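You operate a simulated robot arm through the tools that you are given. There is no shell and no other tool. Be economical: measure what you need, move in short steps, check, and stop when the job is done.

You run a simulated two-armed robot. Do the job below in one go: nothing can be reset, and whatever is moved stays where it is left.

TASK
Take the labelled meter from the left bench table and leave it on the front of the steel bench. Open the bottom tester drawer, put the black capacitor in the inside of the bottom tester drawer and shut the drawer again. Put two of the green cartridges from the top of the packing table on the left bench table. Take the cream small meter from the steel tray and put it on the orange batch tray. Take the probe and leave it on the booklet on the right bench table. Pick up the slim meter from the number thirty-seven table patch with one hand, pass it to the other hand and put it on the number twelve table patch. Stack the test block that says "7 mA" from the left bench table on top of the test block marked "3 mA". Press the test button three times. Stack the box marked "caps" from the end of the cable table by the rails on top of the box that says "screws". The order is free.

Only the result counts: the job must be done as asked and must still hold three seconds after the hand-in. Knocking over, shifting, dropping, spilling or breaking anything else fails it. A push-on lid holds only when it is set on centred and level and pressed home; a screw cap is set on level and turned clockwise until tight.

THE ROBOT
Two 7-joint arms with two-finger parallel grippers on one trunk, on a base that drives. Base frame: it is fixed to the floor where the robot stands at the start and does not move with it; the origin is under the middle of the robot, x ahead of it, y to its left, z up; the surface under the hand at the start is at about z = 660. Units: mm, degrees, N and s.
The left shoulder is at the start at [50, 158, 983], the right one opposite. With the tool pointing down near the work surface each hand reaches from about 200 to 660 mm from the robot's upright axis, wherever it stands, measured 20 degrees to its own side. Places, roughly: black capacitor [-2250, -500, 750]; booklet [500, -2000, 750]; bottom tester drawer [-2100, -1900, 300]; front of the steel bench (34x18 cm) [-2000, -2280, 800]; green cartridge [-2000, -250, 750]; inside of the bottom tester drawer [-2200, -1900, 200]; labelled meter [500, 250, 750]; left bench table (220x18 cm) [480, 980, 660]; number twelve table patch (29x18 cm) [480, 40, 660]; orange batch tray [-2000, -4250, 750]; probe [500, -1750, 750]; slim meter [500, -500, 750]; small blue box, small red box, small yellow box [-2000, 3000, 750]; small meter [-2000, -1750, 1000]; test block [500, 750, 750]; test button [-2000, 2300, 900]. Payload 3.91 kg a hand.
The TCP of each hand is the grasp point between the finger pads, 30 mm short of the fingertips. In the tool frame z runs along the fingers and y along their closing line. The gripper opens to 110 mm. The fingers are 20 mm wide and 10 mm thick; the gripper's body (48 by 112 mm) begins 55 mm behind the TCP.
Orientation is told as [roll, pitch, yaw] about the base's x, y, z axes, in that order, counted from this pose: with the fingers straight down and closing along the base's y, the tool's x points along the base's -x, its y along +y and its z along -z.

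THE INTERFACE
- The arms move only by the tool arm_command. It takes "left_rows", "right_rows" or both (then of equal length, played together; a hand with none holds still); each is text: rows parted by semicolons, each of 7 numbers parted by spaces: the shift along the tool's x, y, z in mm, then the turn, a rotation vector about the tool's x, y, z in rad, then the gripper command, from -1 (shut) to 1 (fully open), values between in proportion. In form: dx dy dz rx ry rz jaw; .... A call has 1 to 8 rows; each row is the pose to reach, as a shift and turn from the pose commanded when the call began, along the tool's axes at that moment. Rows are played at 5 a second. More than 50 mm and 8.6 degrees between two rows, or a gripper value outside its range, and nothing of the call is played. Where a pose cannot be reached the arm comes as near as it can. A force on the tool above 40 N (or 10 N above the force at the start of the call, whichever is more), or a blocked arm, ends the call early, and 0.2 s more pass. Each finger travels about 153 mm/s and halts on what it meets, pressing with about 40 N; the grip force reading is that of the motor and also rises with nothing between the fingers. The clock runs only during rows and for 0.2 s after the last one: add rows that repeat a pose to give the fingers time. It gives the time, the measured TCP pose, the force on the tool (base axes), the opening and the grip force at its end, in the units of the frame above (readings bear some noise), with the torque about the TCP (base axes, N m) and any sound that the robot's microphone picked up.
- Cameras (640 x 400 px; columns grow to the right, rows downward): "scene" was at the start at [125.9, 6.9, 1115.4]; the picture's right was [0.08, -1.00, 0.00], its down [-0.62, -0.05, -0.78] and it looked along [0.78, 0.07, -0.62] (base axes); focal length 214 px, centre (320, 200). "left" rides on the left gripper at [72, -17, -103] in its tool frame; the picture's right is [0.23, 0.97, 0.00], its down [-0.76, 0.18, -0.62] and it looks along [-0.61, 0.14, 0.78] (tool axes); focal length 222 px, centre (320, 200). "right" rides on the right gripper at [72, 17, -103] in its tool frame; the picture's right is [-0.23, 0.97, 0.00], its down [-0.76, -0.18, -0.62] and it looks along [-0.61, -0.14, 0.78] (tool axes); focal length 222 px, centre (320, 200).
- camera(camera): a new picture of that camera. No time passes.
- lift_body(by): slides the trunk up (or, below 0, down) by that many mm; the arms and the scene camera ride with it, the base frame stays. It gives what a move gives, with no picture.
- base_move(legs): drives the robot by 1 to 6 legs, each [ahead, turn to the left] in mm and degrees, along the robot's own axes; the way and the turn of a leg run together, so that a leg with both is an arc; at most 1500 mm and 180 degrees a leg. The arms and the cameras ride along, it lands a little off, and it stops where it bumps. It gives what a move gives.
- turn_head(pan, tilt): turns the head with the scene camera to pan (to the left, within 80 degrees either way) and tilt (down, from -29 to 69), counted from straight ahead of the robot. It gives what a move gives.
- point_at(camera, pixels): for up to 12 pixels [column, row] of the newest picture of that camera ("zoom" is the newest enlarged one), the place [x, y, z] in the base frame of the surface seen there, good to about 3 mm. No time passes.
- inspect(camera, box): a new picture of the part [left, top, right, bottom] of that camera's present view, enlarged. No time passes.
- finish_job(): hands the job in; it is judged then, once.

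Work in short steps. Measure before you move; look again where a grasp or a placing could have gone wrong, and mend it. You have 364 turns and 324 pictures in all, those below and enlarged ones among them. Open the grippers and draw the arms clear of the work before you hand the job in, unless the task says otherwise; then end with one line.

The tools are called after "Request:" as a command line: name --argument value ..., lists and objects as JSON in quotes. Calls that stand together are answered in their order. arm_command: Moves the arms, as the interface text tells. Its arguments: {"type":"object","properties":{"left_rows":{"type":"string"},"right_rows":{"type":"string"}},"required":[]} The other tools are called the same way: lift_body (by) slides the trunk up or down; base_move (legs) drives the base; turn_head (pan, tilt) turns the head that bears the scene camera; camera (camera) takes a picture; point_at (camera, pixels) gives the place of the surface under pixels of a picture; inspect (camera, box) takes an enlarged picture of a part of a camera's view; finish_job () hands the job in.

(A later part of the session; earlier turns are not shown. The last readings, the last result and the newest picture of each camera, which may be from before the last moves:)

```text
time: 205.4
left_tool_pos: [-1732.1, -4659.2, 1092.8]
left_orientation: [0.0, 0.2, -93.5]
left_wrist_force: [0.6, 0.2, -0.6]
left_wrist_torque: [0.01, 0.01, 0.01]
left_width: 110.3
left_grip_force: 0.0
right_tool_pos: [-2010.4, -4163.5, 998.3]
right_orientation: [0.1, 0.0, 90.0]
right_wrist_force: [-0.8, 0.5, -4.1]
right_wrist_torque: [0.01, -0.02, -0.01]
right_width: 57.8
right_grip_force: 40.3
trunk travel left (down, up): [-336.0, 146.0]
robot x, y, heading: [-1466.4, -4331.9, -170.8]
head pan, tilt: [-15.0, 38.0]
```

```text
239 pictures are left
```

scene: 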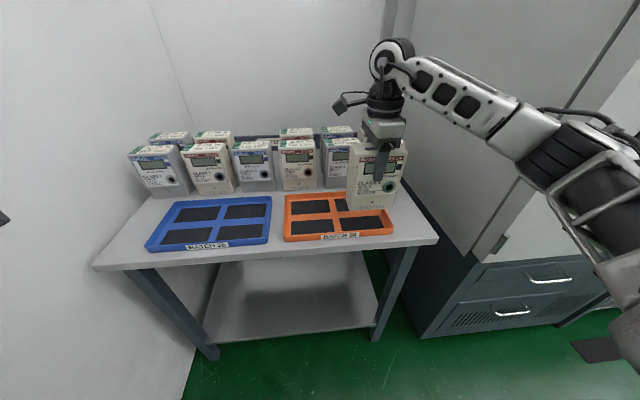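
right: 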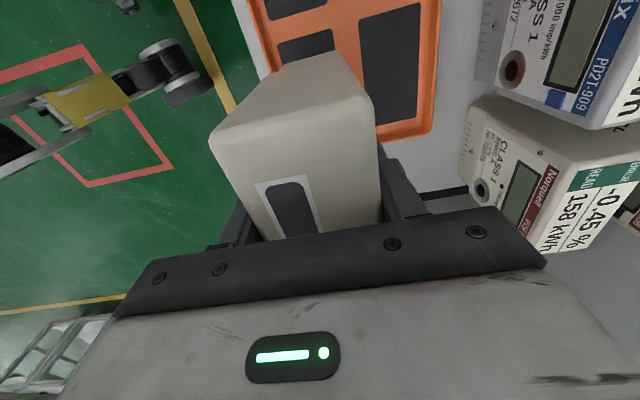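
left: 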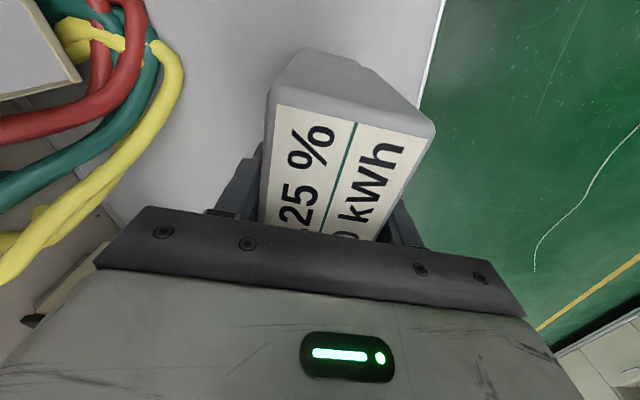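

I lower 60 mm and then slowly to contact.

Request:
arm_command --right_rows "-2 0 30 0 0 0 -1; -2 0 55 0 0 0 -1; -2 0 62 0 0 0 -1; -2 0 65 0 0 0 -1; -2 0 68 0 0 0 -1; -2 0 70 0 0 0 -1; -2 0 70 0 0 0 -1"

Request:
inspect --camera "scene" --box '[270, 110, 450, 260]'

```text
time: 207.0
left_tool_pos: [-1731.0, -4658.9, 1092.8]
left_orientation: [-0.1, 0.3, -93.5]
left_wrist_force: [-0.2, -1.2, 0.4]
left_wrist_torque: [-0.02, 0.0, 0.03]
left_width: 110.2
left_grip_force: 0.1
right_tool_pos: [-2010.9, -4162.3, 932.6]
right_orientation: [0.3, 0.1, 89.9]
right_wrist_force: [-0.7, 2.5, 6.7]
right_wrist_torque: [1.02, -0.19, 0.11]
right_width: 57.9
right_grip_force: 39.5
trunk travel left (down, up): [-336.0, 146.0]
robot x, y, heading: [-1467.9, -4331.4, -170.9]
head pan, tilt: [-15.0, 38.0]
```

```text
2.67 times, centred on (360, 185) of scene
```

zoom: 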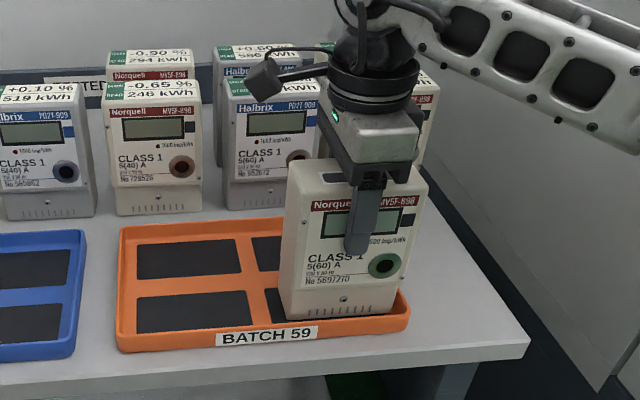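

Contact on one side only (torque 1 N·m), perhaps near the right rim. I lift a little, shift 10 mm left and set down again.

Request:
arm_command --right_rows "0 0 -12 0 0 0 -1; 10 0 -12 0 0 0 -1; 10 0 -5 0 0 0 -1; 10 0 -1 0 0 0 -1; 10 0 1 0 0 0 -1; 10 0 2 0 0 0 -1; 10 0 2 0 0 0 -1"

Request:
inspect --camera "scene" --box '[300, 160, 420, 250]'

```text
time: 208.6
left_tool_pos: [-1731.1, -4659.2, 1093.8]
left_orientation: [-0.1, 0.2, -93.5]
left_wrist_force: [0.0, 0.4, 0.7]
left_wrist_torque: [0.0, 0.01, 0.02]
left_width: 109.9
left_grip_force: 0.0
right_tool_pos: [-2010.4, -4172.3, 931.0]
right_orientation: [0.4, -0.1, 89.9]
right_wrist_force: [-0.2, 3.7, 19.0]
right_wrist_torque: [1.21, -0.48, 0.08]
right_width: 57.7
right_grip_force: 40.6
trunk travel left (down, up): [-336.0, 146.0]
robot x, y, heading: [-1468.9, -4329.3, -170.9]
head pan, tilt: [-15.0, 38.0]
```

```text
4.44 times, centred on (360, 205) of scene
```

zoom: 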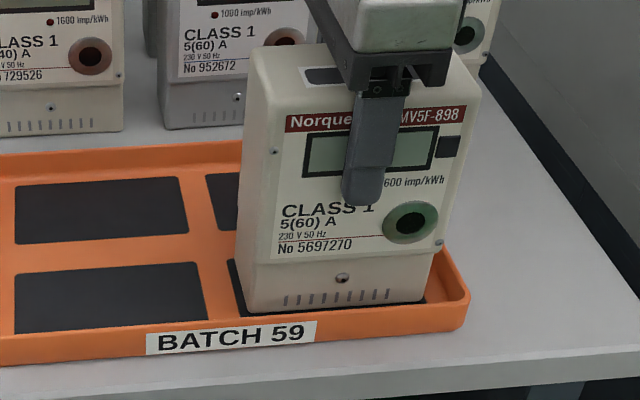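

It sits on the pad inside the rim. I release and rise.

Request:
arm_command --right_rows "0 0 -2 0 0 0 -1; 0 0 -2 0 0 0 0.2; 0 0 -2 0 0 0 0.4; 0 0 -2 0 0 0 0.5; 0 0 -40 0 0 0 0.5; 0 0 -80 0 0 0 0.5; 0 0 -125 0 0 0 1; 0 0 -165 0 0 0 1"

Request:
arm_command --right_rows "0 -45 0 0 0 0 1; 0 -90 0 0 0 0 1; 0 -135 0 0 0 0 1; 0 -180 0 0 0 0 1; 0 -220 0 0 0 0 1"

Request:
inspect --camera "scene" --box '[270, 110, 450, 260]'

```text
time: 210.4
left_tool_pos: [-1732.3, -4659.2, 1091.8]
left_orientation: [0.0, 0.2, -93.5]
left_wrist_force: [0.8, -0.1, -0.1]
left_wrist_torque: [0.0, 0.0, 0.0]
left_width: 110.1
left_grip_force: 0.1
right_tool_pos: [-2006.8, -4171.6, 1094.8]
right_orientation: [0.1, 0.1, 90.0]
right_wrist_force: [-0.1, -0.1, -0.3]
right_wrist_torque: [-0.02, -0.01, 0.0]
right_width: 110.0
right_grip_force: 0.0
trunk travel left (down, up): [-336.0, 146.0]
robot x, y, heading: [-1465.8, -4331.6, -170.9]
head pan, tilt: [-15.0, 38.0]
```

```text
time: 211.6
left_tool_pos: [-1731.6, -4659.1, 1092.5]
left_orientation: [0.0, 0.3, -93.5]
left_wrist_force: [-1.0, 0.2, 0.2]
left_wrist_torque: [-0.01, -0.06, 0.02]
left_width: 109.9
left_grip_force: 0.2
right_tool_pos: [-1788.8, -4173.8, 1094.3]
right_orientation: [0.0, 0.0, 89.8]
right_wrist_force: [0.2, 1.2, 0.3]
right_wrist_torque: [0.0, -0.03, -0.01]
right_width: 110.1
right_grip_force: 0.1
trunk travel left (down, up): [-336.0, 146.0]
robot x, y, heading: [-1464.9, -4334.4, -170.7]
head pan, tilt: [-15.0, 38.0]
```

```text
2.67 times, centred on (360, 185) of scene
```

zoom: 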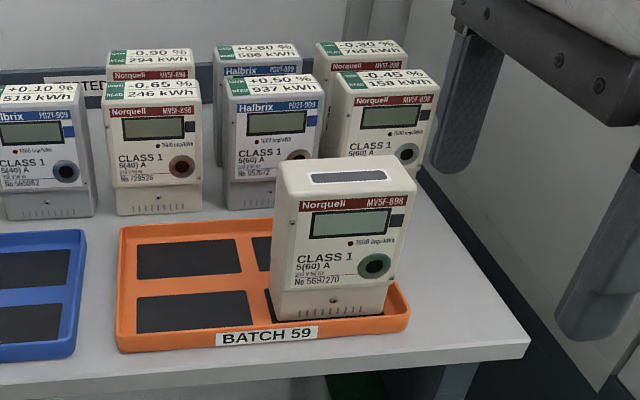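

The cream meter stands in the orange tray. I back out and drive to the packing table, at y≈-700.

Request:
base_move --legs '[[-200, 0], [0, -99], [1500, 0], [1500, 0], [600, 0], [0, 90]]'

Request:
turn_head --pan -10 --tilt 22

Request:
camera --camera "scene"

```text
time: 238.4
left_tool_pos: [-1565.9, -956.7, 1091.6]
left_orientation: [-0.1, 0.2, -100.9]
left_wrist_force: [0.1, -0.7, -0.6]
left_wrist_torque: [0.01, -0.03, -0.02]
left_width: 109.9
left_grip_force: 0.0
right_tool_pos: [-1560.6, -468.6, 1093.5]
right_orientation: [0.1, 0.0, 82.3]
right_wrist_force: [1.2, -0.7, -1.1]
right_wrist_torque: [0.03, -0.02, 0.0]
right_width: 110.0
right_grip_force: 0.1
trunk travel left (down, up): [-336.0, 146.0]
robot x, y, heading: [-1262.0, -669.5, -178.5]
head pan, tilt: [-15.0, 38.0]
```

```text
time: 239.2
left_tool_pos: [-1566.7, -957.7, 1092.4]
left_orientation: [0.0, 0.2, -101.1]
left_wrist_force: [-0.8, -0.4, 0.1]
left_wrist_torque: [0.0, 0.0, 0.02]
left_width: 110.2
left_grip_force: 0.0
right_tool_pos: [-1560.2, -467.9, 1093.7]
right_orientation: [0.1, 0.0, 82.4]
right_wrist_force: [-0.5, -0.3, 0.3]
right_wrist_torque: [-0.03, 0.01, 0.03]
right_width: 109.8
right_grip_force: 0.1
trunk travel left (down, up): [-336.0, 146.0]
robot x, y, heading: [-1262.0, -667.5, -178.5]
head pan, tilt: [-10.0, 22.0]
```

```text
235 pictures are left
```

scene: 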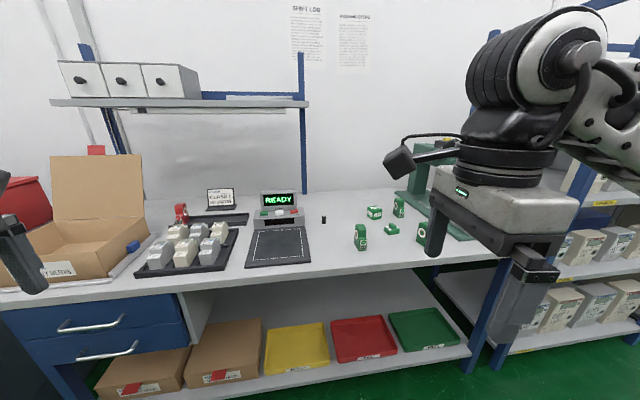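

Green cartridges at (361,237),(374,212),(392,228),(398,208),(424,236); a small black thing at (323,218). I zoom.

Request:
inspect --camera "scene" --box '[300, 185, 440, 270]'

Request:
point_at --camera "zoom" --pixels '[[107, 155], [107, 170], [285, 220], [280, 270], [340, 125], [450, 105], [420, 195], [565, 215], [565, 250], [480, 320], [150, 260]]'

```text
4.57 times, centred on (370, 228) of scene
```

zoom: 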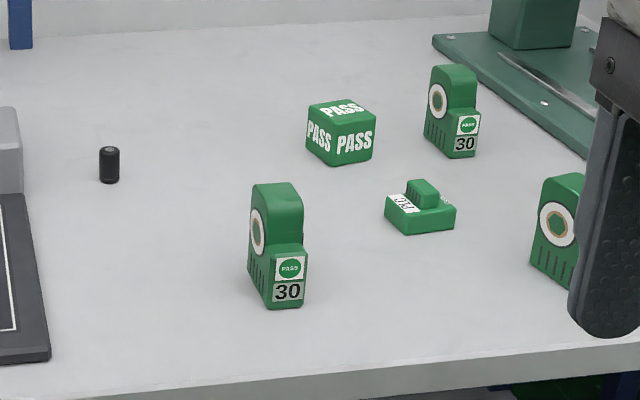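

```text
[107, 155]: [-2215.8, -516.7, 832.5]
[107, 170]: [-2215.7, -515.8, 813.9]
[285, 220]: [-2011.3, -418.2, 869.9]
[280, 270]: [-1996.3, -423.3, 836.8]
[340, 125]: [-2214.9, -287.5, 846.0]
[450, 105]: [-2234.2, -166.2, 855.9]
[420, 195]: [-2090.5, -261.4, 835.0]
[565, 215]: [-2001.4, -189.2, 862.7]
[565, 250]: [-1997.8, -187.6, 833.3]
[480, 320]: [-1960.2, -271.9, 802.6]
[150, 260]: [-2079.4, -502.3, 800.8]
```

The capacitor stands at (-2222,-516,801–836), deep on the table. To know how close I may drive, I look down at the robot's own base.

Request:
turn_head --pan 0 --tilt 69

Request:
camera --camera "scene"

```text
time: 240.4
left_tool_pos: [-1566.7, -957.7, 1092.4]
left_orientation: [0.0, 0.2, -101.0]
left_wrist_force: [0.1, 0.1, -0.2]
left_wrist_torque: [0.0, -0.01, 0.0]
left_width: 109.9
left_grip_force: 0.0
right_tool_pos: [-1560.6, -469.9, 1093.5]
right_orientation: [0.1, 0.0, 82.5]
right_wrist_force: [0.3, 0.1, 0.4]
right_wrist_torque: [0.01, 0.04, -0.01]
right_width: 110.1
right_grip_force: 0.1
trunk travel left (down, up): [-336.0, 146.0]
robot x, y, heading: [-1261.2, -667.5, -178.2]
head pan, tilt: [0.0, 68.8]
```

```text
233 pictures are left
```

scene: 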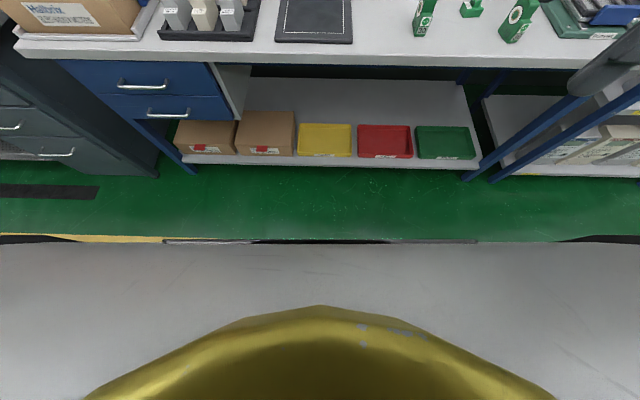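

I measure the base front edge and the table edges.

Request:
point_at --camera "scene" --pixels '[[320, 248], [320, 236], [60, 248], [580, 248], [320, 68], [320, 155], [320, 160], [40, 190], [200, 168]]'

```text
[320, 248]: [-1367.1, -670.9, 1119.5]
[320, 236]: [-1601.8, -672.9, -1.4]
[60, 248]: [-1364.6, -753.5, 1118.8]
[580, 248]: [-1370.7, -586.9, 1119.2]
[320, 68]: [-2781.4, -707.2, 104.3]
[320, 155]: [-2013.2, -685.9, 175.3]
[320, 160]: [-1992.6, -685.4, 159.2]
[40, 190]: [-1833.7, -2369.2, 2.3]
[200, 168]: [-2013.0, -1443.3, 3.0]
```

I probe the thin strips just above the trunk edge, which may be the base itself.

Request:
point_at --camera "scene" --pixels '[[200, 241], [320, 242], [440, 241], [40, 239], [610, 239], [20, 240], [100, 240]]'

Request:
inspect --camera "scene" --box '[0, 200, 640, 260]'

```text
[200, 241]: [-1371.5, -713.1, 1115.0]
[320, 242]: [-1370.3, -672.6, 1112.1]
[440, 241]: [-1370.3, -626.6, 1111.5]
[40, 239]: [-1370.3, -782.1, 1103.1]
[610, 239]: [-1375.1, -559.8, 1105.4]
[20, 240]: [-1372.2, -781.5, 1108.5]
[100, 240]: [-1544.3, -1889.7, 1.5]
```

```text
1.00 times, centred on (320, 230) of scene (not enlarged: the box is as wide or as high as the picture)
```

zoom: 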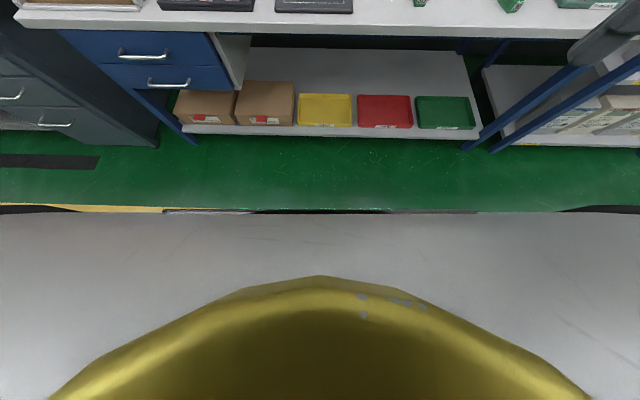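

I look with the hand camera, which looks back at the base.

Request:
camera --camera "right"

Request:
camera --camera "left"

```text
231 pictures are left
```

right: 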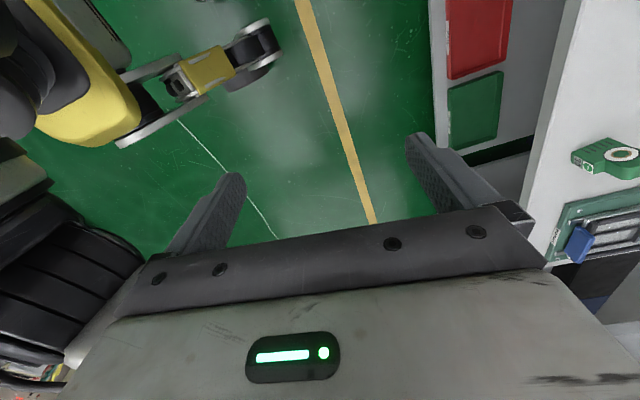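

```text
230 pictures are left
```

left: 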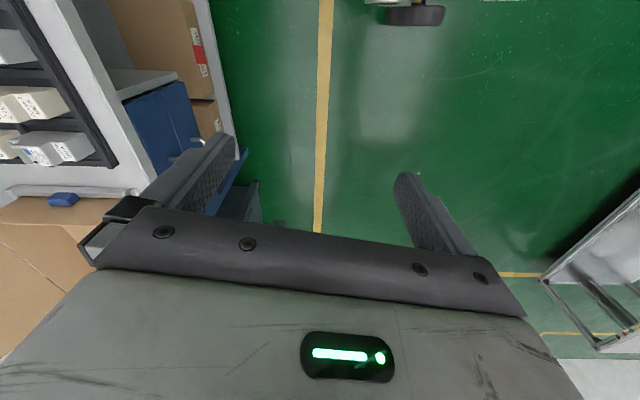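

The base with its yellow leg and wheels shows at (215,70); I measure its forward extent.

Request:
point_at --camera "right" --pixels '[[275, 45], [265, 25], [225, 70], [205, 95], [270, 65], [130, 90], [445, 80], [448, 140]]'

Request:
point_at --camera "left" --pixels '[[388, 15], [415, 15], [430, 22], [390, 3]]'

```text
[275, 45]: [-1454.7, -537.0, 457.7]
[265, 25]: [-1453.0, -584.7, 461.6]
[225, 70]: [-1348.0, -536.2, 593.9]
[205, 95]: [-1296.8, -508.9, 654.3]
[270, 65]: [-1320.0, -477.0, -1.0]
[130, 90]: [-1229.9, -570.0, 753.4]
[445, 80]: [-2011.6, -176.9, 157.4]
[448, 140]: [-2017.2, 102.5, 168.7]
```

```text
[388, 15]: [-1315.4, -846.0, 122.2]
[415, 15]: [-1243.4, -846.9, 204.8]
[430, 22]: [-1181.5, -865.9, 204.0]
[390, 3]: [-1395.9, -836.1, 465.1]
```

The legs reach only ~200 mm ahead at knee height, so I can stand closer. I turn the right hand to face straight, then drive to about (-1630,-745).

Request:
arm_command --right_rows "0 0 0 0 0 -0.14 1; 0 0 0 0 0 -0.28 1; 0 0 0 0 0 -0.42 1; 0 0 0 0 0 -0.56 1; 0 0 0 0 0 -0.7 1; 0 0 0 0 0 -0.84 1; 0 0 0 0 0 -0.98 1; 0 0 0 0 0 -1.12 1"

Request:
arm_command --right_rows "0 0 0 0 0 -0.14 1; 0 0 0 0 0 -0.28 1; 0 0 0 0 0 -0.42 1; 0 0 0 0 0 -0.58 1; 0 0 0 0 0 -0.58 1"

Request:
base_move --legs '[[0, 10.8], [378, 0], [0, -12.4]]'

Request:
turn_head --pan -20 --tilt 30

Request:
camera --camera "scene"

```text
time: 242.2
left_tool_pos: [-1567.1, -956.8, 1091.5]
left_orientation: [-0.1, 0.3, -101.1]
left_wrist_force: [-0.6, 0.1, 0.5]
left_wrist_torque: [0.02, 0.01, 0.0]
left_width: 110.0
left_grip_force: 0.0
right_tool_pos: [-1560.7, -468.5, 1093.2]
right_orientation: [0.0, 0.0, 146.7]
right_wrist_force: [0.7, 0.3, -0.5]
right_wrist_torque: [-0.01, 0.05, -0.03]
right_width: 110.1
right_grip_force: 0.1
trunk travel left (down, up): [-336.0, 146.0]
robot x, y, heading: [-1254.6, -668.2, -178.6]
head pan, tilt: [0.0, 68.8]
```

```text
refused: row 4 steps farther than a row can; nothing moved
```

```text
time: 246.1
left_tool_pos: [-1942.6, -1028.4, 1092.2]
left_orientation: [0.0, 0.2, -102.6]
left_wrist_force: [0.4, -0.4, -0.5]
left_wrist_torque: [-0.01, -0.01, 0.0]
left_width: 109.9
left_grip_force: 0.0
right_tool_pos: [-1922.3, -539.1, 1092.1]
right_orientation: [0.2, 0.0, 145.0]
right_wrist_force: [0.2, -0.9, 0.1]
right_wrist_torque: [0.02, -0.01, -0.01]
right_width: 109.9
right_grip_force: 0.0
trunk travel left (down, up): [-336.0, 146.0]
robot x, y, heading: [-1630.8, -745.3, 179.9]
head pan, tilt: [0.0, 68.8]
```

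```text
time: 247.1
left_tool_pos: [-1942.7, -1028.2, 1093.0]
left_orientation: [0.1, 0.1, -102.7]
left_wrist_force: [0.3, 1.2, -0.2]
left_wrist_torque: [0.01, 0.04, -0.01]
left_width: 110.1
left_grip_force: 0.0
right_tool_pos: [-1922.1, -540.0, 1092.0]
right_orientation: [0.0, 0.0, 144.9]
right_wrist_force: [0.3, -0.5, -1.0]
right_wrist_torque: [0.0, -0.03, -0.01]
right_width: 109.9
right_grip_force: 0.0
trunk travel left (down, up): [-336.0, 146.0]
robot x, y, heading: [-1629.3, -750.8, 179.9]
head pan, tilt: [-20.0, 30.0]
```

```text
229 pictures are left
```

scene: 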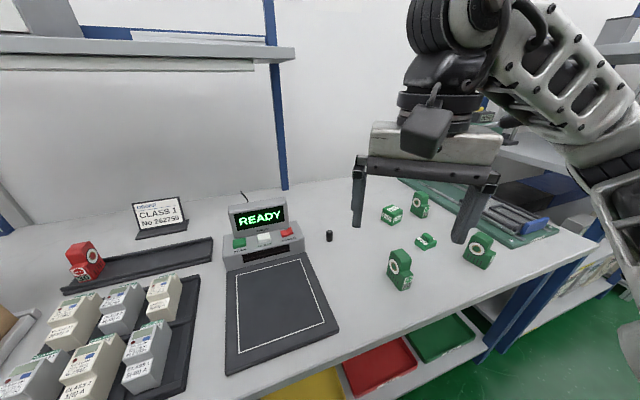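

I measure the capacitor at (329,235) again from here.

Request:
inspect --camera "scene" --box '[290, 190, 450, 290]'

Request:
point_at --camera "zoom" --pixels '[[156, 164], [147, 180], [165, 180], [156, 200], [30, 150], [60, 200], [100, 260], [430, 260], [440, 310]]'

```text
4.00 times, centred on (370, 240) of scene
```

zoom: 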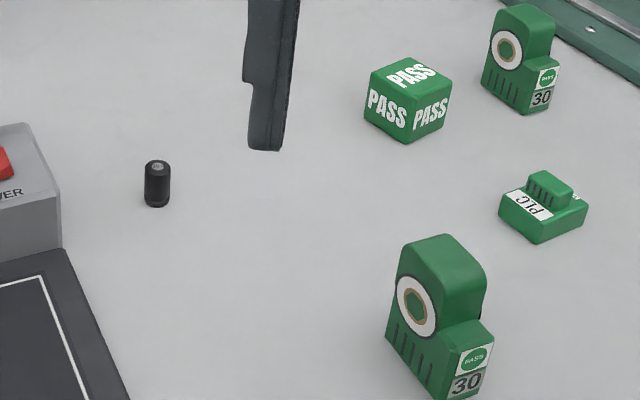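

```text
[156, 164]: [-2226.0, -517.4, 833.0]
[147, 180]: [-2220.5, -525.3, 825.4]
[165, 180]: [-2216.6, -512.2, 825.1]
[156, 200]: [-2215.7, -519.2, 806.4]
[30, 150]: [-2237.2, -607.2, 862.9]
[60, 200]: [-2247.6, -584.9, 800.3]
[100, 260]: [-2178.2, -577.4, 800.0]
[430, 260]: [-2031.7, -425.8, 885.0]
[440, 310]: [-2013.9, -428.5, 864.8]
```

I check the READY device's height and its right edge.

Request:
point_at --camera "scene" --pixels '[[286, 206], [288, 222], [300, 238], [302, 252], [260, 205], [280, 228]]'

```text
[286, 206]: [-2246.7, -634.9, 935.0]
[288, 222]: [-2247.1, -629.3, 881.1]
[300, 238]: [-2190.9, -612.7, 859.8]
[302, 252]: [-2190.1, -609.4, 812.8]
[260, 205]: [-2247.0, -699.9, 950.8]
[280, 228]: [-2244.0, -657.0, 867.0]
```

The device edge is at y≈-600, leaving enough room. I turn the hand straight, narrow the fingers and move over.

Request:
arm_command --right_rows "0 0 0 0 0 -0.13 0; 0 0 0 0 0 -0.26 0; 0 0 0 0 0 -0.39 0; 0 0 0 0 0 -0.5 0; 0 0 0 0 0 -0.61 0; 0 0 0 0 0 -0.61 0"

Request:
arm_command --right_rows "-38 -3 15 0 0 0 0; -76 -6 30 0 0 0 0; -114 -9 50 0 0 0 0; -152 -12 75 0 0 0 0; -190 -15 100 0 0 0 0; -228 -18 125 0 0 0 0; -266 -20 150 0 0 0 0; -303 -22 175 0 0 0 0"

Request:
camera --camera "right"

```text
time: 248.5
left_tool_pos: [-1942.2, -1027.6, 1092.4]
left_orientation: [0.0, 0.2, -102.7]
left_wrist_force: [1.0, 0.0, -0.1]
left_wrist_torque: [0.0, 0.0, 0.02]
left_width: 109.8
left_grip_force: 0.0
right_tool_pos: [-1921.8, -539.3, 1093.8]
right_orientation: [0.0, -0.1, 180.0]
right_wrist_force: [-0.3, 0.7, 0.9]
right_wrist_torque: [0.03, -0.02, 0.01]
right_width: 55.1
right_grip_force: 0.1
trunk travel left (down, up): [-336.0, 146.0]
robot x, y, heading: [-1627.6, -746.3, 180.2]
head pan, tilt: [-20.0, 30.0]
```

```text
time: 250.3
left_tool_pos: [-1942.8, -1029.0, 1093.6]
left_orientation: [-0.1, 0.3, -102.7]
left_wrist_force: [0.0, 0.2, 0.5]
left_wrist_torque: [0.02, -0.02, 0.01]
left_width: 110.1
left_grip_force: 0.1
right_tool_pos: [-2221.9, -519.3, 920.8]
right_orientation: [0.0, -0.1, 179.9]
right_wrist_force: [0.2, 0.2, -0.6]
right_wrist_torque: [-0.02, -0.05, -0.01]
right_width: 55.3
right_grip_force: 0.0
trunk travel left (down, up): [-336.0, 146.0]
robot x, y, heading: [-1627.3, -746.5, 179.7]
head pan, tilt: [-20.0, 30.0]
```

```text
227 pictures are left
```

right: 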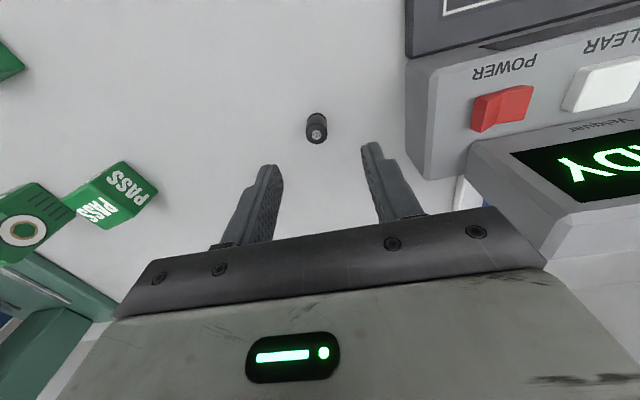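

I check the capacitor's position with this camera before descending.

Request:
point_at --camera "right" --pixels '[[317, 134], [317, 118], [415, 160], [470, 150]]'

```text
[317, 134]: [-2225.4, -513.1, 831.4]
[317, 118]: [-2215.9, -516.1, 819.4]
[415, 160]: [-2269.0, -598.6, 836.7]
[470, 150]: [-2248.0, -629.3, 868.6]
```

Centre (-2225,-516). I descend 83 mm and close.

Request:
arm_command --right_rows "-3 -3 28 0 0 0 0; -3 -3 56 0 0 0 0; -3 -3 83 0 0 0 0; -3 -3 83 0 0 0 0; -3 -3 83 0 0 0 -1; -3 -3 83 0 0 0 -1; -3 -3 83 0 0 0 -1"

Request:
camera --camera "right"

```text
time: 251.9
left_tool_pos: [-1942.3, -1028.6, 1092.7]
left_orientation: [0.0, 0.2, -102.8]
left_wrist_force: [-0.5, -0.1, -0.7]
left_wrist_torque: [0.03, 0.01, -0.01]
left_width: 110.0
left_grip_force: 0.0
right_tool_pos: [-2227.3, -514.6, 837.2]
right_orientation: [0.1, 0.0, 179.7]
right_wrist_force: [1.4, 0.4, 0.2]
right_wrist_torque: [-0.02, -0.03, 0.01]
right_width: 17.6
right_grip_force: 40.3
trunk travel left (down, up): [-336.0, 146.0]
robot x, y, heading: [-1628.4, -748.1, 180.0]
head pan, tilt: [-20.0, 30.0]
```

```text
226 pictures are left
```

right: 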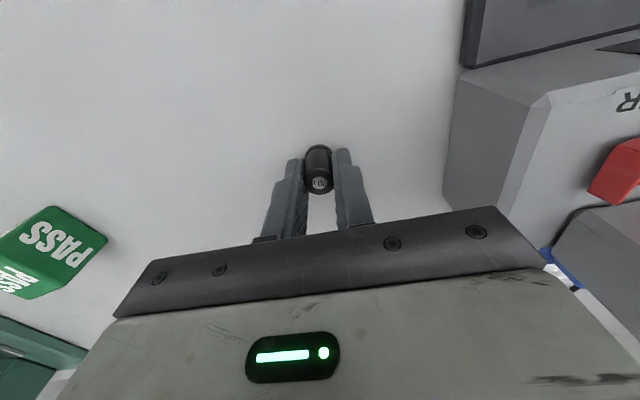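

Gripped (17.6 mm). I lift and retract the hand back over the table edge.

Request:
arm_command --right_rows "0 0 -40 0 0 0 -1; 0 0 -85 0 0 0 -1; 20 0 -125 0 0 0 -1; 60 0 -150 0 0 0 -1; 105 0 -165 0 0 0 -1; 150 0 -180 0 0 0 -1; 195 0 -190 0 0 0 -1; 240 0 -200 0 0 0 -1"

Request:
camera --camera "right"

```text
time: 253.7
left_tool_pos: [-1942.4, -1029.0, 1092.9]
left_orientation: [0.1, 0.1, -102.7]
left_wrist_force: [0.4, 0.1, -0.6]
left_wrist_torque: [0.02, 0.01, -0.06]
left_width: 110.1
left_grip_force: 0.1
right_tool_pos: [-1986.9, -515.3, 1035.5]
right_orientation: [0.0, -0.1, 179.7]
right_wrist_force: [1.0, 0.4, 0.2]
right_wrist_torque: [-0.01, 0.01, 0.04]
right_width: 17.6
right_grip_force: 40.1
trunk travel left (down, up): [-336.0, 146.0]
robot x, y, heading: [-1627.6, -747.2, 179.7]
head pan, tilt: [-20.0, 30.0]
```

```text
225 pictures are left
```

right: 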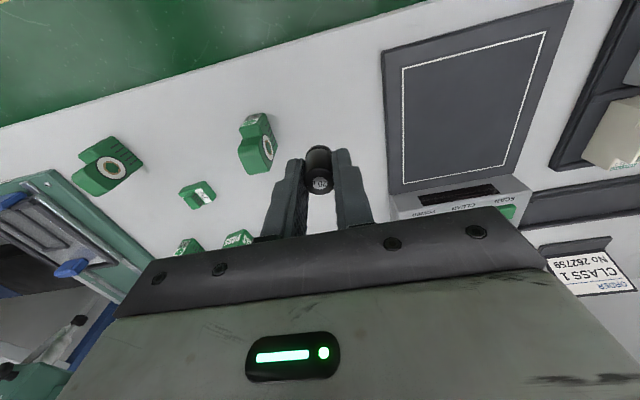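

Capacitor held. I back off and drive to the drawer unit of the steel bench.

Request:
base_move --legs '[[-350, 0], [0, 90], [955, 0], [0, -90], [80, 0]]'

Request:
turn_head --pan 15 --tilt 50

Request:
camera --camera "scene"

```text
time: 268.8
left_tool_pos: [-1724.5, -1946.2, 1092.3]
left_orientation: [0.0, 0.2, -106.4]
left_wrist_force: [0.3, -0.7, -0.4]
left_wrist_torque: [-0.02, -0.04, -0.02]
left_width: 110.1
left_grip_force: 0.1
right_tool_pos: [-1737.6, -1430.6, 1035.2]
right_orientation: [0.0, 0.0, 176.2]
right_wrist_force: [-0.8, -0.5, -0.3]
right_wrist_torque: [0.0, 0.0, -0.02]
right_width: 17.9
right_grip_force: 40.0
trunk travel left (down, up): [-336.0, 146.0]
robot x, y, heading: [-1390.5, -1685.0, 176.5]
head pan, tilt: [-20.0, 30.0]
```

```text
time: 269.8
left_tool_pos: [-1722.7, -1946.0, 1093.9]
left_orientation: [0.0, 0.3, -106.3]
left_wrist_force: [-0.2, 0.5, 1.4]
left_wrist_torque: [0.0, -0.01, -0.01]
left_width: 109.8
left_grip_force: 0.0
right_tool_pos: [-1735.7, -1432.0, 1034.9]
right_orientation: [0.0, 0.0, 176.1]
right_wrist_force: [0.1, 0.2, -0.7]
right_wrist_torque: [0.03, -0.01, -0.03]
right_width: 17.6
right_grip_force: 39.8
trunk travel left (down, up): [-336.0, 146.0]
robot x, y, heading: [-1396.9, -1683.3, 176.3]
head pan, tilt: [15.0, 50.0]
```

```text
224 pictures are left
```

scene: 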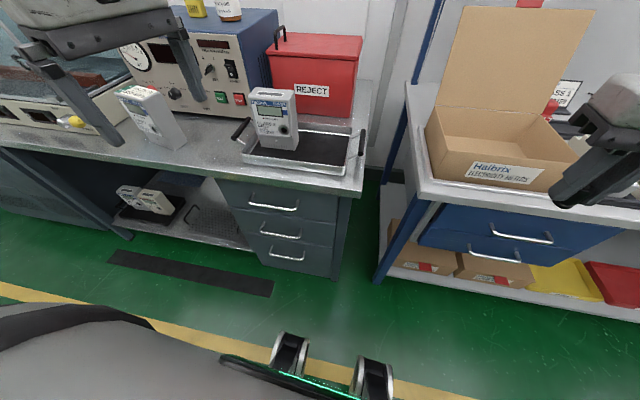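

Handles: top (275,205), middle (280,230), bottom (287,255). I zoom and measure.

Request:
inspect --camera "scene" --box '[210, 170, 370, 290]'

Request:
point_at --camera "zoom" --pixels '[[240, 148], [370, 160], [305, 160], [240, 325], [375, 345], [310, 347], [275, 336], [310, 300], [310, 380], [305, 262], [300, 385]]'

```text
3.33 times, centred on (290, 230) of scene
```

zoom: 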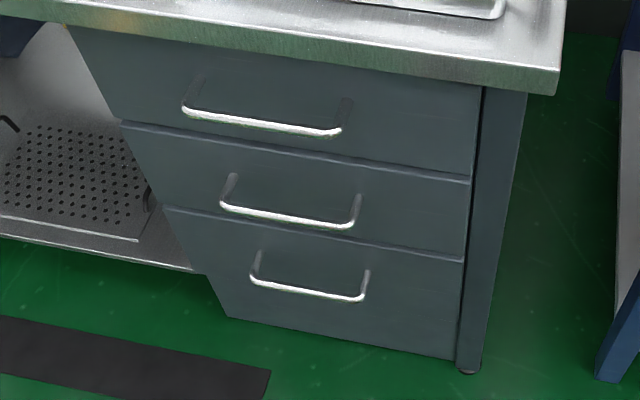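

```text
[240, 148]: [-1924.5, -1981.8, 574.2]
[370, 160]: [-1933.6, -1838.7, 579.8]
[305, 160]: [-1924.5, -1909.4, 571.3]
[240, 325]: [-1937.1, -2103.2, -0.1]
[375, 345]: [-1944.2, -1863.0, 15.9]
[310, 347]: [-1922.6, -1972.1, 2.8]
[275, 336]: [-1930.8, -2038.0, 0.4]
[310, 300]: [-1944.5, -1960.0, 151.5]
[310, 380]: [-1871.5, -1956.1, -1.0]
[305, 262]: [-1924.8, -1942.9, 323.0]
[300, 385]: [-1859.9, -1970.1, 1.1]
```

The bottom handle's bar runs (252,283)–(364,298) in the zoom; I measure it.

Request:
point_at --camera "zoom" --pixels '[[256, 283], [280, 287], [308, 292], [335, 295], [360, 297], [258, 262], [367, 276], [308, 270], [308, 240], [290, 217], [330, 218], [225, 127]]'

```text
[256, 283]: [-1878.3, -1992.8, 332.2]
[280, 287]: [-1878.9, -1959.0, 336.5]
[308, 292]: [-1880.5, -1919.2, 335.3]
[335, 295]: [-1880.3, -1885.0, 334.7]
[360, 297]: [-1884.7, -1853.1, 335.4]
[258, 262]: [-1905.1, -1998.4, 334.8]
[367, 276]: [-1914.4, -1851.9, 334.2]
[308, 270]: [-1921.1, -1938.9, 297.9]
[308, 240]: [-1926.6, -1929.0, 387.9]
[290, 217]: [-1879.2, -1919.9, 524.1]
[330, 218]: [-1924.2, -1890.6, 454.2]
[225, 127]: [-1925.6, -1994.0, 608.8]
```

Bottom handle bar: x≈-1882, z≈335, y -1995…-1852; drawer face x≈-1924. I will hook the bar with the left hand's closed fingers, tilted 30°. First I turn the left hand straight and close it, then lower the trunk.

Request:
arm_command --left_rows "0 0 0 0 0 0.14 0; 0 0 0 0 0 0.28 -1; 0 0 0 0 0 0.42 -1; 0 0 0 0 0 0.56 -1; 0 0 0 0 0 0.7 -1; 0 0 0 0 0 0.84 -1; 0 0 0 0 0 0.98 -1; 0 0 0 0 0 1.12 -1"

Request:
arm_command --left_rows "0 0 0 0 0 0.083 -1; 0 0 0 0 0 0.166 -1; 0 0 0 0 0 0.166 -1"

Request:
lift_body --by -334

```text
time: 271.6
left_tool_pos: [-1723.9, -1946.2, 1091.8]
left_orientation: [-0.2, 0.0, -170.7]
left_wrist_force: [-0.3, -0.1, 0.5]
left_wrist_torque: [0.02, -0.02, -0.01]
left_width: 0.0
left_grip_force: 37.8
right_tool_pos: [-1734.6, -1430.6, 1036.0]
right_orientation: [0.1, -0.1, 176.1]
right_wrist_force: [0.0, 0.5, -0.8]
right_wrist_torque: [0.02, 0.01, -0.02]
right_width: 17.7
right_grip_force: 39.9
trunk travel left (down, up): [-336.0, 146.0]
robot x, y, heading: [-1394.0, -1687.3, 176.5]
head pan, tilt: [15.0, 50.0]
```

```text
time: 272.4
left_tool_pos: [-1723.1, -1946.8, 1093.1]
left_orientation: [-0.2, 0.1, 179.9]
left_wrist_force: [-0.3, 0.0, -0.3]
left_wrist_torque: [0.01, -0.03, 0.04]
left_width: 0.0
left_grip_force: 37.4
right_tool_pos: [-1736.1, -1431.5, 1035.3]
right_orientation: [-0.1, 0.0, 176.3]
right_wrist_force: [-0.9, 0.2, -0.4]
right_wrist_torque: [0.01, -0.01, 0.0]
right_width: 17.6
right_grip_force: 39.8
trunk travel left (down, up): [-336.0, 146.0]
robot x, y, heading: [-1391.2, -1684.5, 176.6]
head pan, tilt: [15.0, 50.0]
```

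```text
time: 275.7
left_tool_pos: [-1722.1, -1947.1, 758.9]
left_orientation: [-0.2, 0.0, 180.0]
left_wrist_force: [-0.1, 0.0, 0.5]
left_wrist_torque: [0.01, 0.0, -0.01]
left_width: 0.0
left_grip_force: 37.9
right_tool_pos: [-1735.8, -1431.5, 701.4]
right_orientation: [0.0, 0.1, 176.2]
right_wrist_force: [-0.5, -0.4, -0.1]
right_wrist_torque: [0.02, 0.03, -0.02]
right_width: 17.5
right_grip_force: 39.9
trunk travel left (down, up): [-2.0, 480.0]
robot x, y, heading: [-1389.3, -1689.3, 176.3]
head pan, tilt: [15.0, 50.0]
```

Now I tilt the left hand 30° (fingers forward) and look.

Request:
arm_command --left_rows "0 0 0 0 -0.13 0 -1; 0 0 0 0 -0.26 0 -1; 0 0 0 0 -0.39 0 -1; 0 0 0 0 -0.524 0 -1; 0 0 0 0 -0.524 0 -1"

Request:
camera --camera "scene"

Request:
camera --camera "left"

```text
time: 276.9
left_tool_pos: [-1721.4, -1945.6, 759.6]
left_orientation: [-0.2, -30.1, -180.0]
left_wrist_force: [0.2, 0.3, 1.0]
left_wrist_torque: [0.0, 0.03, 0.01]
left_width: 0.0
left_grip_force: 38.2
right_tool_pos: [-1737.1, -1430.6, 701.7]
right_orientation: [0.0, 0.0, 176.2]
right_wrist_force: [-0.1, -0.1, 0.5]
right_wrist_torque: [-0.01, 0.01, 0.01]
right_width: 17.6
right_grip_force: 39.9
trunk travel left (down, up): [-2.0, 480.0]
robot x, y, heading: [-1392.7, -1684.6, 176.4]
head pan, tilt: [15.0, 50.0]
```

```text
222 pictures are left
```

scene: 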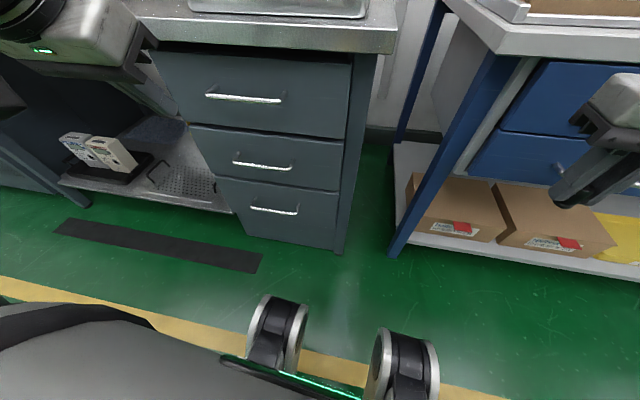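

```text
221 pictures are left
```

left: 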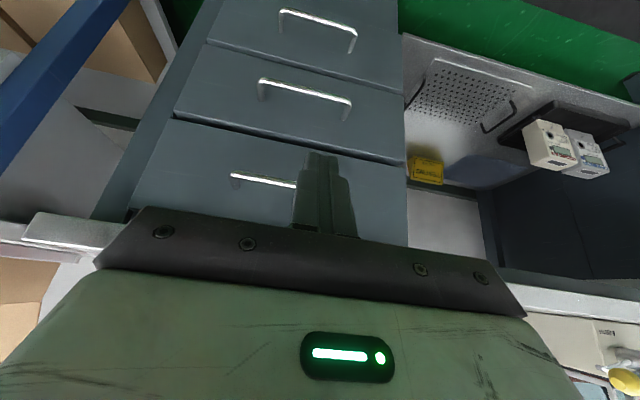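

I measure the robot's own front parts at (275,330),(405,360), and re-measure the bottom bar with the left camera.

Request:
point_at --camera "scene" --pixels '[[275, 298], [283, 310], [405, 335], [275, 345], [275, 208], [250, 207], [297, 213]]'

Request:
point_at --camera "left" --pixels '[[318, 18], [284, 12], [350, 32], [300, 85], [318, 60]]'

```text
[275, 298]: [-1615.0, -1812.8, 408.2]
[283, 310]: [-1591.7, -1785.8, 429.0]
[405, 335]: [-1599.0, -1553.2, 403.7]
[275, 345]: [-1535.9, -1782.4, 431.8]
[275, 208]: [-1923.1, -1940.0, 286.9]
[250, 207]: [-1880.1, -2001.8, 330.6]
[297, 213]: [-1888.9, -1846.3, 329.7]
```

```text
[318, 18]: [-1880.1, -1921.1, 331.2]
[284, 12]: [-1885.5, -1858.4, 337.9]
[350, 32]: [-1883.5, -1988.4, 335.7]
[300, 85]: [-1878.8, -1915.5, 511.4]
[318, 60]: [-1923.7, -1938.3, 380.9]
```

I lower the hand along a straight line to the pre-hook point (-1858,-1922,405).

Request:
arm_command --left_rows "7.4 -3 47 0 0 0 -1; 14.7 -6 94 0 0 0 -1; 22 -9 141 0 0 0 -1; 29.5 -12 188 0 0 0 -1; 36.8 -15 235 0 0 0 -1; 44 -18 282 0 0 0 -1; 51.5 -21 329 0 0 0 -1; 59 -24 376 0 0 0 -1"

Request:
camera --camera "scene"

Request:
camera --camera "left"

```text
time: 278.7
left_tool_pos: [-1857.8, -1929.6, 420.6]
left_orientation: [-0.3, -30.0, -180.0]
left_wrist_force: [-0.3, -0.4, -0.9]
left_wrist_torque: [0.01, 0.0, -0.03]
left_width: 0.0
left_grip_force: 37.5
left hand out of reach, approached as far as the arm can: row 8
right_tool_pos: [-1736.8, -1430.1, 700.3]
right_orientation: [0.0, -0.1, 176.2]
right_wrist_force: [-0.1, -0.3, 0.9]
right_wrist_torque: [-0.01, -0.02, 0.03]
right_width: 17.7
right_grip_force: 39.7
trunk travel left (down, up): [-2.0, 480.0]
robot x, y, heading: [-1393.5, -1688.7, 176.4]
head pan, tilt: [15.0, 50.0]
```

```text
220 pictures are left
```

scene: 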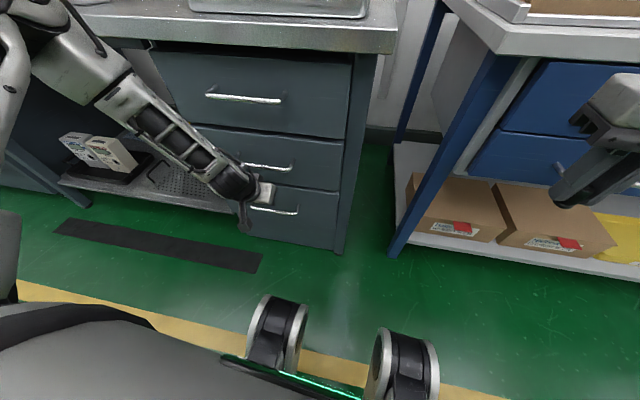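

```text
219 pictures are left
```

left: 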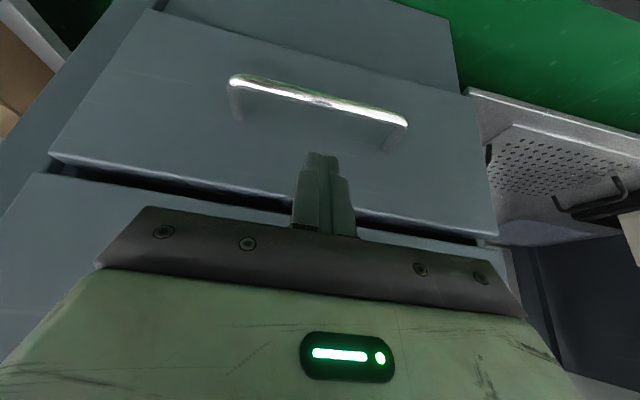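

At the reach limit; I retract the hand 120 mm, drive 100 mm ahead and approach again.

Request:
arm_command --left_rows "22 0 -32 0 0 0 -1; 44 0 -64 0 0 0 -1; 80 0 -80 0 0 0 -1; 110 0 -95 0 0 0 -1"

Request:
base_move --legs '[[100, 0]]'

```text
time: 279.7
left_tool_pos: [-1713.4, -1930.4, 448.7]
left_orientation: [-0.2, -30.0, -180.0]
left_wrist_force: [0.3, 0.9, -0.6]
left_wrist_torque: [0.02, 0.01, -0.01]
left_width: 0.1
left_grip_force: 37.4
right_tool_pos: [-1736.3, -1430.2, 701.6]
right_orientation: [0.0, 0.0, 176.2]
right_wrist_force: [-0.2, 0.2, 0.3]
right_wrist_torque: [-0.03, -0.02, -0.02]
right_width: 17.4
right_grip_force: 40.3
trunk travel left (down, up): [-2.0, 480.0]
robot x, y, heading: [-1390.3, -1686.7, 176.4]
head pan, tilt: [15.0, 50.0]
```

```text
time: 280.9
left_tool_pos: [-1816.4, -1924.0, 449.3]
left_orientation: [-0.2, -29.9, 179.9]
left_wrist_force: [0.0, -0.9, -0.3]
left_wrist_torque: [0.04, 0.0, 0.01]
left_width: 0.1
left_grip_force: 38.4
right_tool_pos: [-1839.2, -1424.1, 701.3]
right_orientation: [-0.1, 0.0, 176.1]
right_wrist_force: [-0.5, -0.1, 0.1]
right_wrist_torque: [0.01, 0.0, 0.01]
right_width: 17.4
right_grip_force: 39.9
trunk travel left (down, up): [-2.0, 480.0]
robot x, y, heading: [-1495.5, -1681.0, 176.1]
head pan, tilt: [15.0, 50.0]
```

I approach along the finger axis behind the bar, to TCP (-1892,-1924,352).

Request:
arm_command --left_rows "-9 0 36 0 0 0 -1; -17.3 0 72 0 0 0 -1; -17.3 0 72 0 0 0 -1"

Request:
camera --camera "left"

Request:
inspect --camera "scene" --box '[200, 130, 360, 280]'

```text
time: 281.7
left_tool_pos: [-1868.0, -1932.3, 412.6]
left_orientation: [-0.2, -30.1, 180.0]
left_wrist_force: [-0.4, 0.8, -0.5]
left_wrist_torque: [0.01, 0.02, -0.04]
left_width: 0.0
left_grip_force: 37.6
left hand out of reach, approached as far as the arm can: row 2, 3
right_tool_pos: [-1839.4, -1423.1, 701.2]
right_orientation: [0.0, -0.1, 176.1]
right_wrist_force: [0.0, -0.3, -0.3]
right_wrist_torque: [0.01, 0.02, 0.02]
right_width: 17.3
right_grip_force: 40.3
trunk travel left (down, up): [-2.0, 480.0]
robot x, y, heading: [-1500.4, -1683.7, 176.1]
head pan, tilt: [15.0, 50.0]
```

```text
218 pictures are left
```

left: 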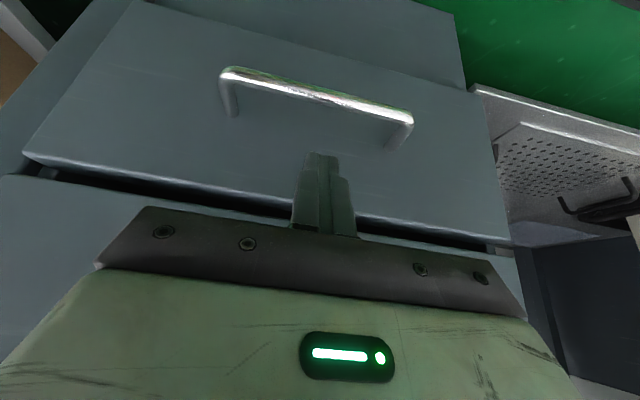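

```text
2.67 times, centred on (280, 205) of scene
```

zoom: 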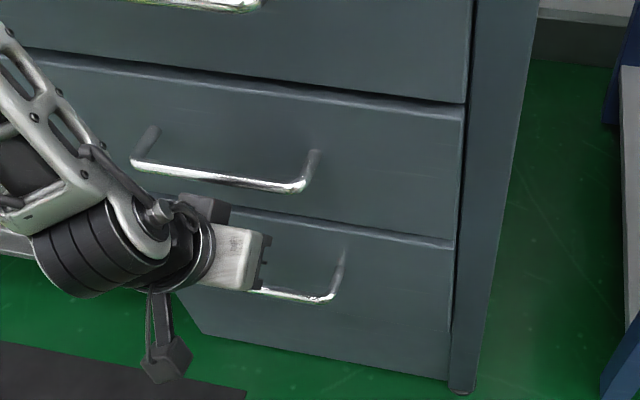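

The deep reach gets better farther outward. I retract both hands and turn the base 12° right so that the handle lies more to the left side.

Request:
arm_command --left_rows "22 0 -32 0 0 0 -1; 50 0 -60 0 0 0 -1; 85 0 -75 0 0 0 -1; 120 0 -85 0 0 0 -1" --right_rows "25 0 -10 0 0 0 -1; 50 0 -20 0 0 0 -1; 75 0 -30 0 0 0 -1; 100 0 -40 0 0 0 -1"

Request:
base_move --legs '[[0, -12]]'

```text
time: 282.7
left_tool_pos: [-1776.0, -1953.8, 421.9]
left_orientation: [-0.2, -30.0, 179.9]
left_wrist_force: [0.0, 0.5, 0.3]
left_wrist_torque: [0.02, -0.01, 0.0]
left_width: 0.0
left_grip_force: 37.4
left hand out of reach, approached as far as the arm can: row 2, 3, 4
right_tool_pos: [-1738.7, -1429.8, 741.8]
right_orientation: [0.0, 0.1, 176.1]
right_wrist_force: [0.8, 1.5, -1.1]
right_wrist_torque: [-0.03, 0.0, 0.02]
right_width: 17.6
right_grip_force: 40.0
trunk travel left (down, up): [-2.0, 480.0]
robot x, y, heading: [-1501.3, -1681.6, 176.1]
head pan, tilt: [15.0, 50.0]
```

```text
time: 283.8
left_tool_pos: [-1827.0, -1889.8, 421.7]
left_orientation: [-0.2, -30.0, 167.8]
left_wrist_force: [0.7, -0.6, -0.3]
left_wrist_torque: [0.05, 0.01, 0.04]
left_width: 0.0
left_grip_force: 37.7
right_tool_pos: [-1681.5, -1384.9, 741.9]
right_orientation: [0.1, 0.1, 164.1]
right_wrist_force: [1.2, 0.2, 0.5]
right_wrist_torque: [0.01, -0.03, -0.01]
right_width: 17.7
right_grip_force: 40.0
trunk travel left (down, up): [-2.0, 480.0]
robot x, y, heading: [-1495.5, -1678.0, 164.2]
head pan, tilt: [15.0, 50.0]
```

Now I turn the hand back square to the drawer and approach the pre-hook point again.

Request:
arm_command --left_rows "0 14 0 -0.035 0 -0.061 -1; 0 28 0 -0.07 0 -0.122 -1; -5 42 15 -0.106 0 -0.184 -1; -14 42 39 -0.106 0 -0.184 -1; -14 42 39 -0.106 0 -0.184 -1"

Request:
camera --camera "left"

```text
time: 285.0
left_tool_pos: [-1866.9, -1930.7, 398.3]
left_orientation: [-0.3, -29.9, -179.8]
left_wrist_force: [0.0, 0.4, 0.0]
left_wrist_torque: [0.0, -0.03, 0.04]
left_width: 0.0
left_grip_force: 37.7
left hand out of reach, approached as far as the arm can: row 4, 5
right_tool_pos: [-1681.5, -1385.8, 740.9]
right_orientation: [0.0, 0.0, 164.1]
right_wrist_force: [0.2, 0.8, -0.1]
right_wrist_torque: [-0.03, 0.05, -0.01]
right_width: 17.9
right_grip_force: 39.3
trunk travel left (down, up): [-2.0, 480.0]
robot x, y, heading: [-1497.8, -1682.0, 164.2]
head pan, tilt: [15.0, 50.0]
```

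```text
216 pictures are left
```

left: 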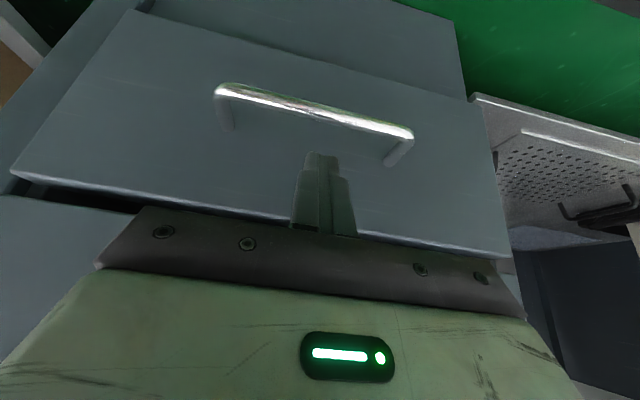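

Only 14 mm better. I look at the arm's posture.

Request:
turn_head --pan 45 --tilt 50

Request:
camera --camera "scene"

```text
time: 286.0
left_tool_pos: [-1867.1, -1929.6, 398.7]
left_orientation: [-0.2, -30.0, -179.9]
left_wrist_force: [-0.3, 0.2, -0.3]
left_wrist_torque: [0.02, 0.02, 0.01]
left_width: 0.2
left_grip_force: 37.8
right_tool_pos: [-1681.5, -1386.2, 742.1]
right_orientation: [-0.1, 0.1, 164.1]
right_wrist_force: [0.8, -0.3, -0.4]
right_wrist_torque: [0.01, -0.02, 0.05]
right_width: 17.8
right_grip_force: 40.5
trunk travel left (down, up): [-2.0, 480.0]
robot x, y, heading: [-1495.1, -1675.9, 164.1]
head pan, tilt: [45.0, 50.0]
```

```text
215 pictures are left
```

scene: 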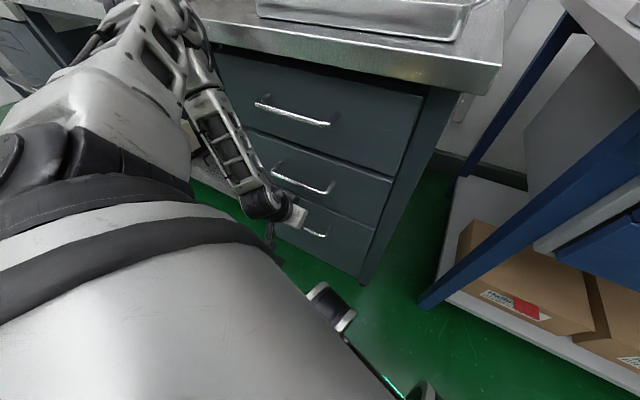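

The elbow stays at shoulder height, limiting depth. I retract and test a flatter hand (pitch −65°), with which the forearm can follow down.

Request:
arm_command --left_rows "22 0 -32 0 0 0 -1; 50 0 -60 0 0 0 -1; 85 0 -75 0 0 0 -1; 120 0 -85 0 0 0 -1"

Request:
arm_command --left_rows "0 0 0 0 -0.13 0 -1; 0 0 0 0 -0.26 0 -1; 0 0 0 0 -0.39 0 -1; 0 0 0 0 -0.52 0 -1; 0 0 0 0 -0.61 0 -1; 0 0 0 0 -0.61 0 -1"

```text
time: 287.0
left_tool_pos: [-1747.5, -1947.6, 392.3]
left_orientation: [2.1, -31.2, -180.0]
left_wrist_force: [-0.4, -54.9, 54.5]
left_wrist_torque: [3.63, -5.34, -0.92]
left_width: 0.1
left_grip_force: 37.7
left hand out of reach, approached as far as the arm can: row 2, 3, 4
right_tool_pos: [-1681.4, -1385.3, 743.5]
right_orientation: [0.1, -0.2, 164.1]
right_wrist_force: [0.5, 0.0, -0.8]
right_wrist_torque: [0.04, -0.01, -0.06]
right_width: 17.5
right_grip_force: 39.7
trunk travel left (down, up): [-2.0, 480.0]
robot x, y, heading: [-1495.1, -1680.0, 164.2]
head pan, tilt: [45.0, 50.0]
stopped in row 4 (left hand): the force on the tool passed its limit at 129 N (the readings are from after the stop); the commanded pose is now the measured one
```

```text
time: 287.2
left_tool_pos: [-1748.9, -1948.1, 391.5]
left_orientation: [2.7, -31.7, 179.6]
left_wrist_force: [-6.8, -34.8, 66.4]
left_wrist_torque: [2.36, -8.02, -1.7]
left_width: 0.0
left_grip_force: 37.7
right_tool_pos: [-1681.2, -1384.7, 742.5]
right_orientation: [0.1, -0.2, 164.0]
right_wrist_force: [-0.8, -0.4, -0.1]
right_wrist_torque: [-0.01, 0.02, 0.04]
right_width: 17.7
right_grip_force: 40.1
trunk travel left (down, up): [-2.0, 480.0]
robot x, y, heading: [-1498.2, -1677.3, 164.4]
head pan, tilt: [45.0, 50.0]
stopped in row 1 (left hand): the force on the tool passed its limit at 120 N (the readings are from after the stop); the commanded pose is now the measured one
```

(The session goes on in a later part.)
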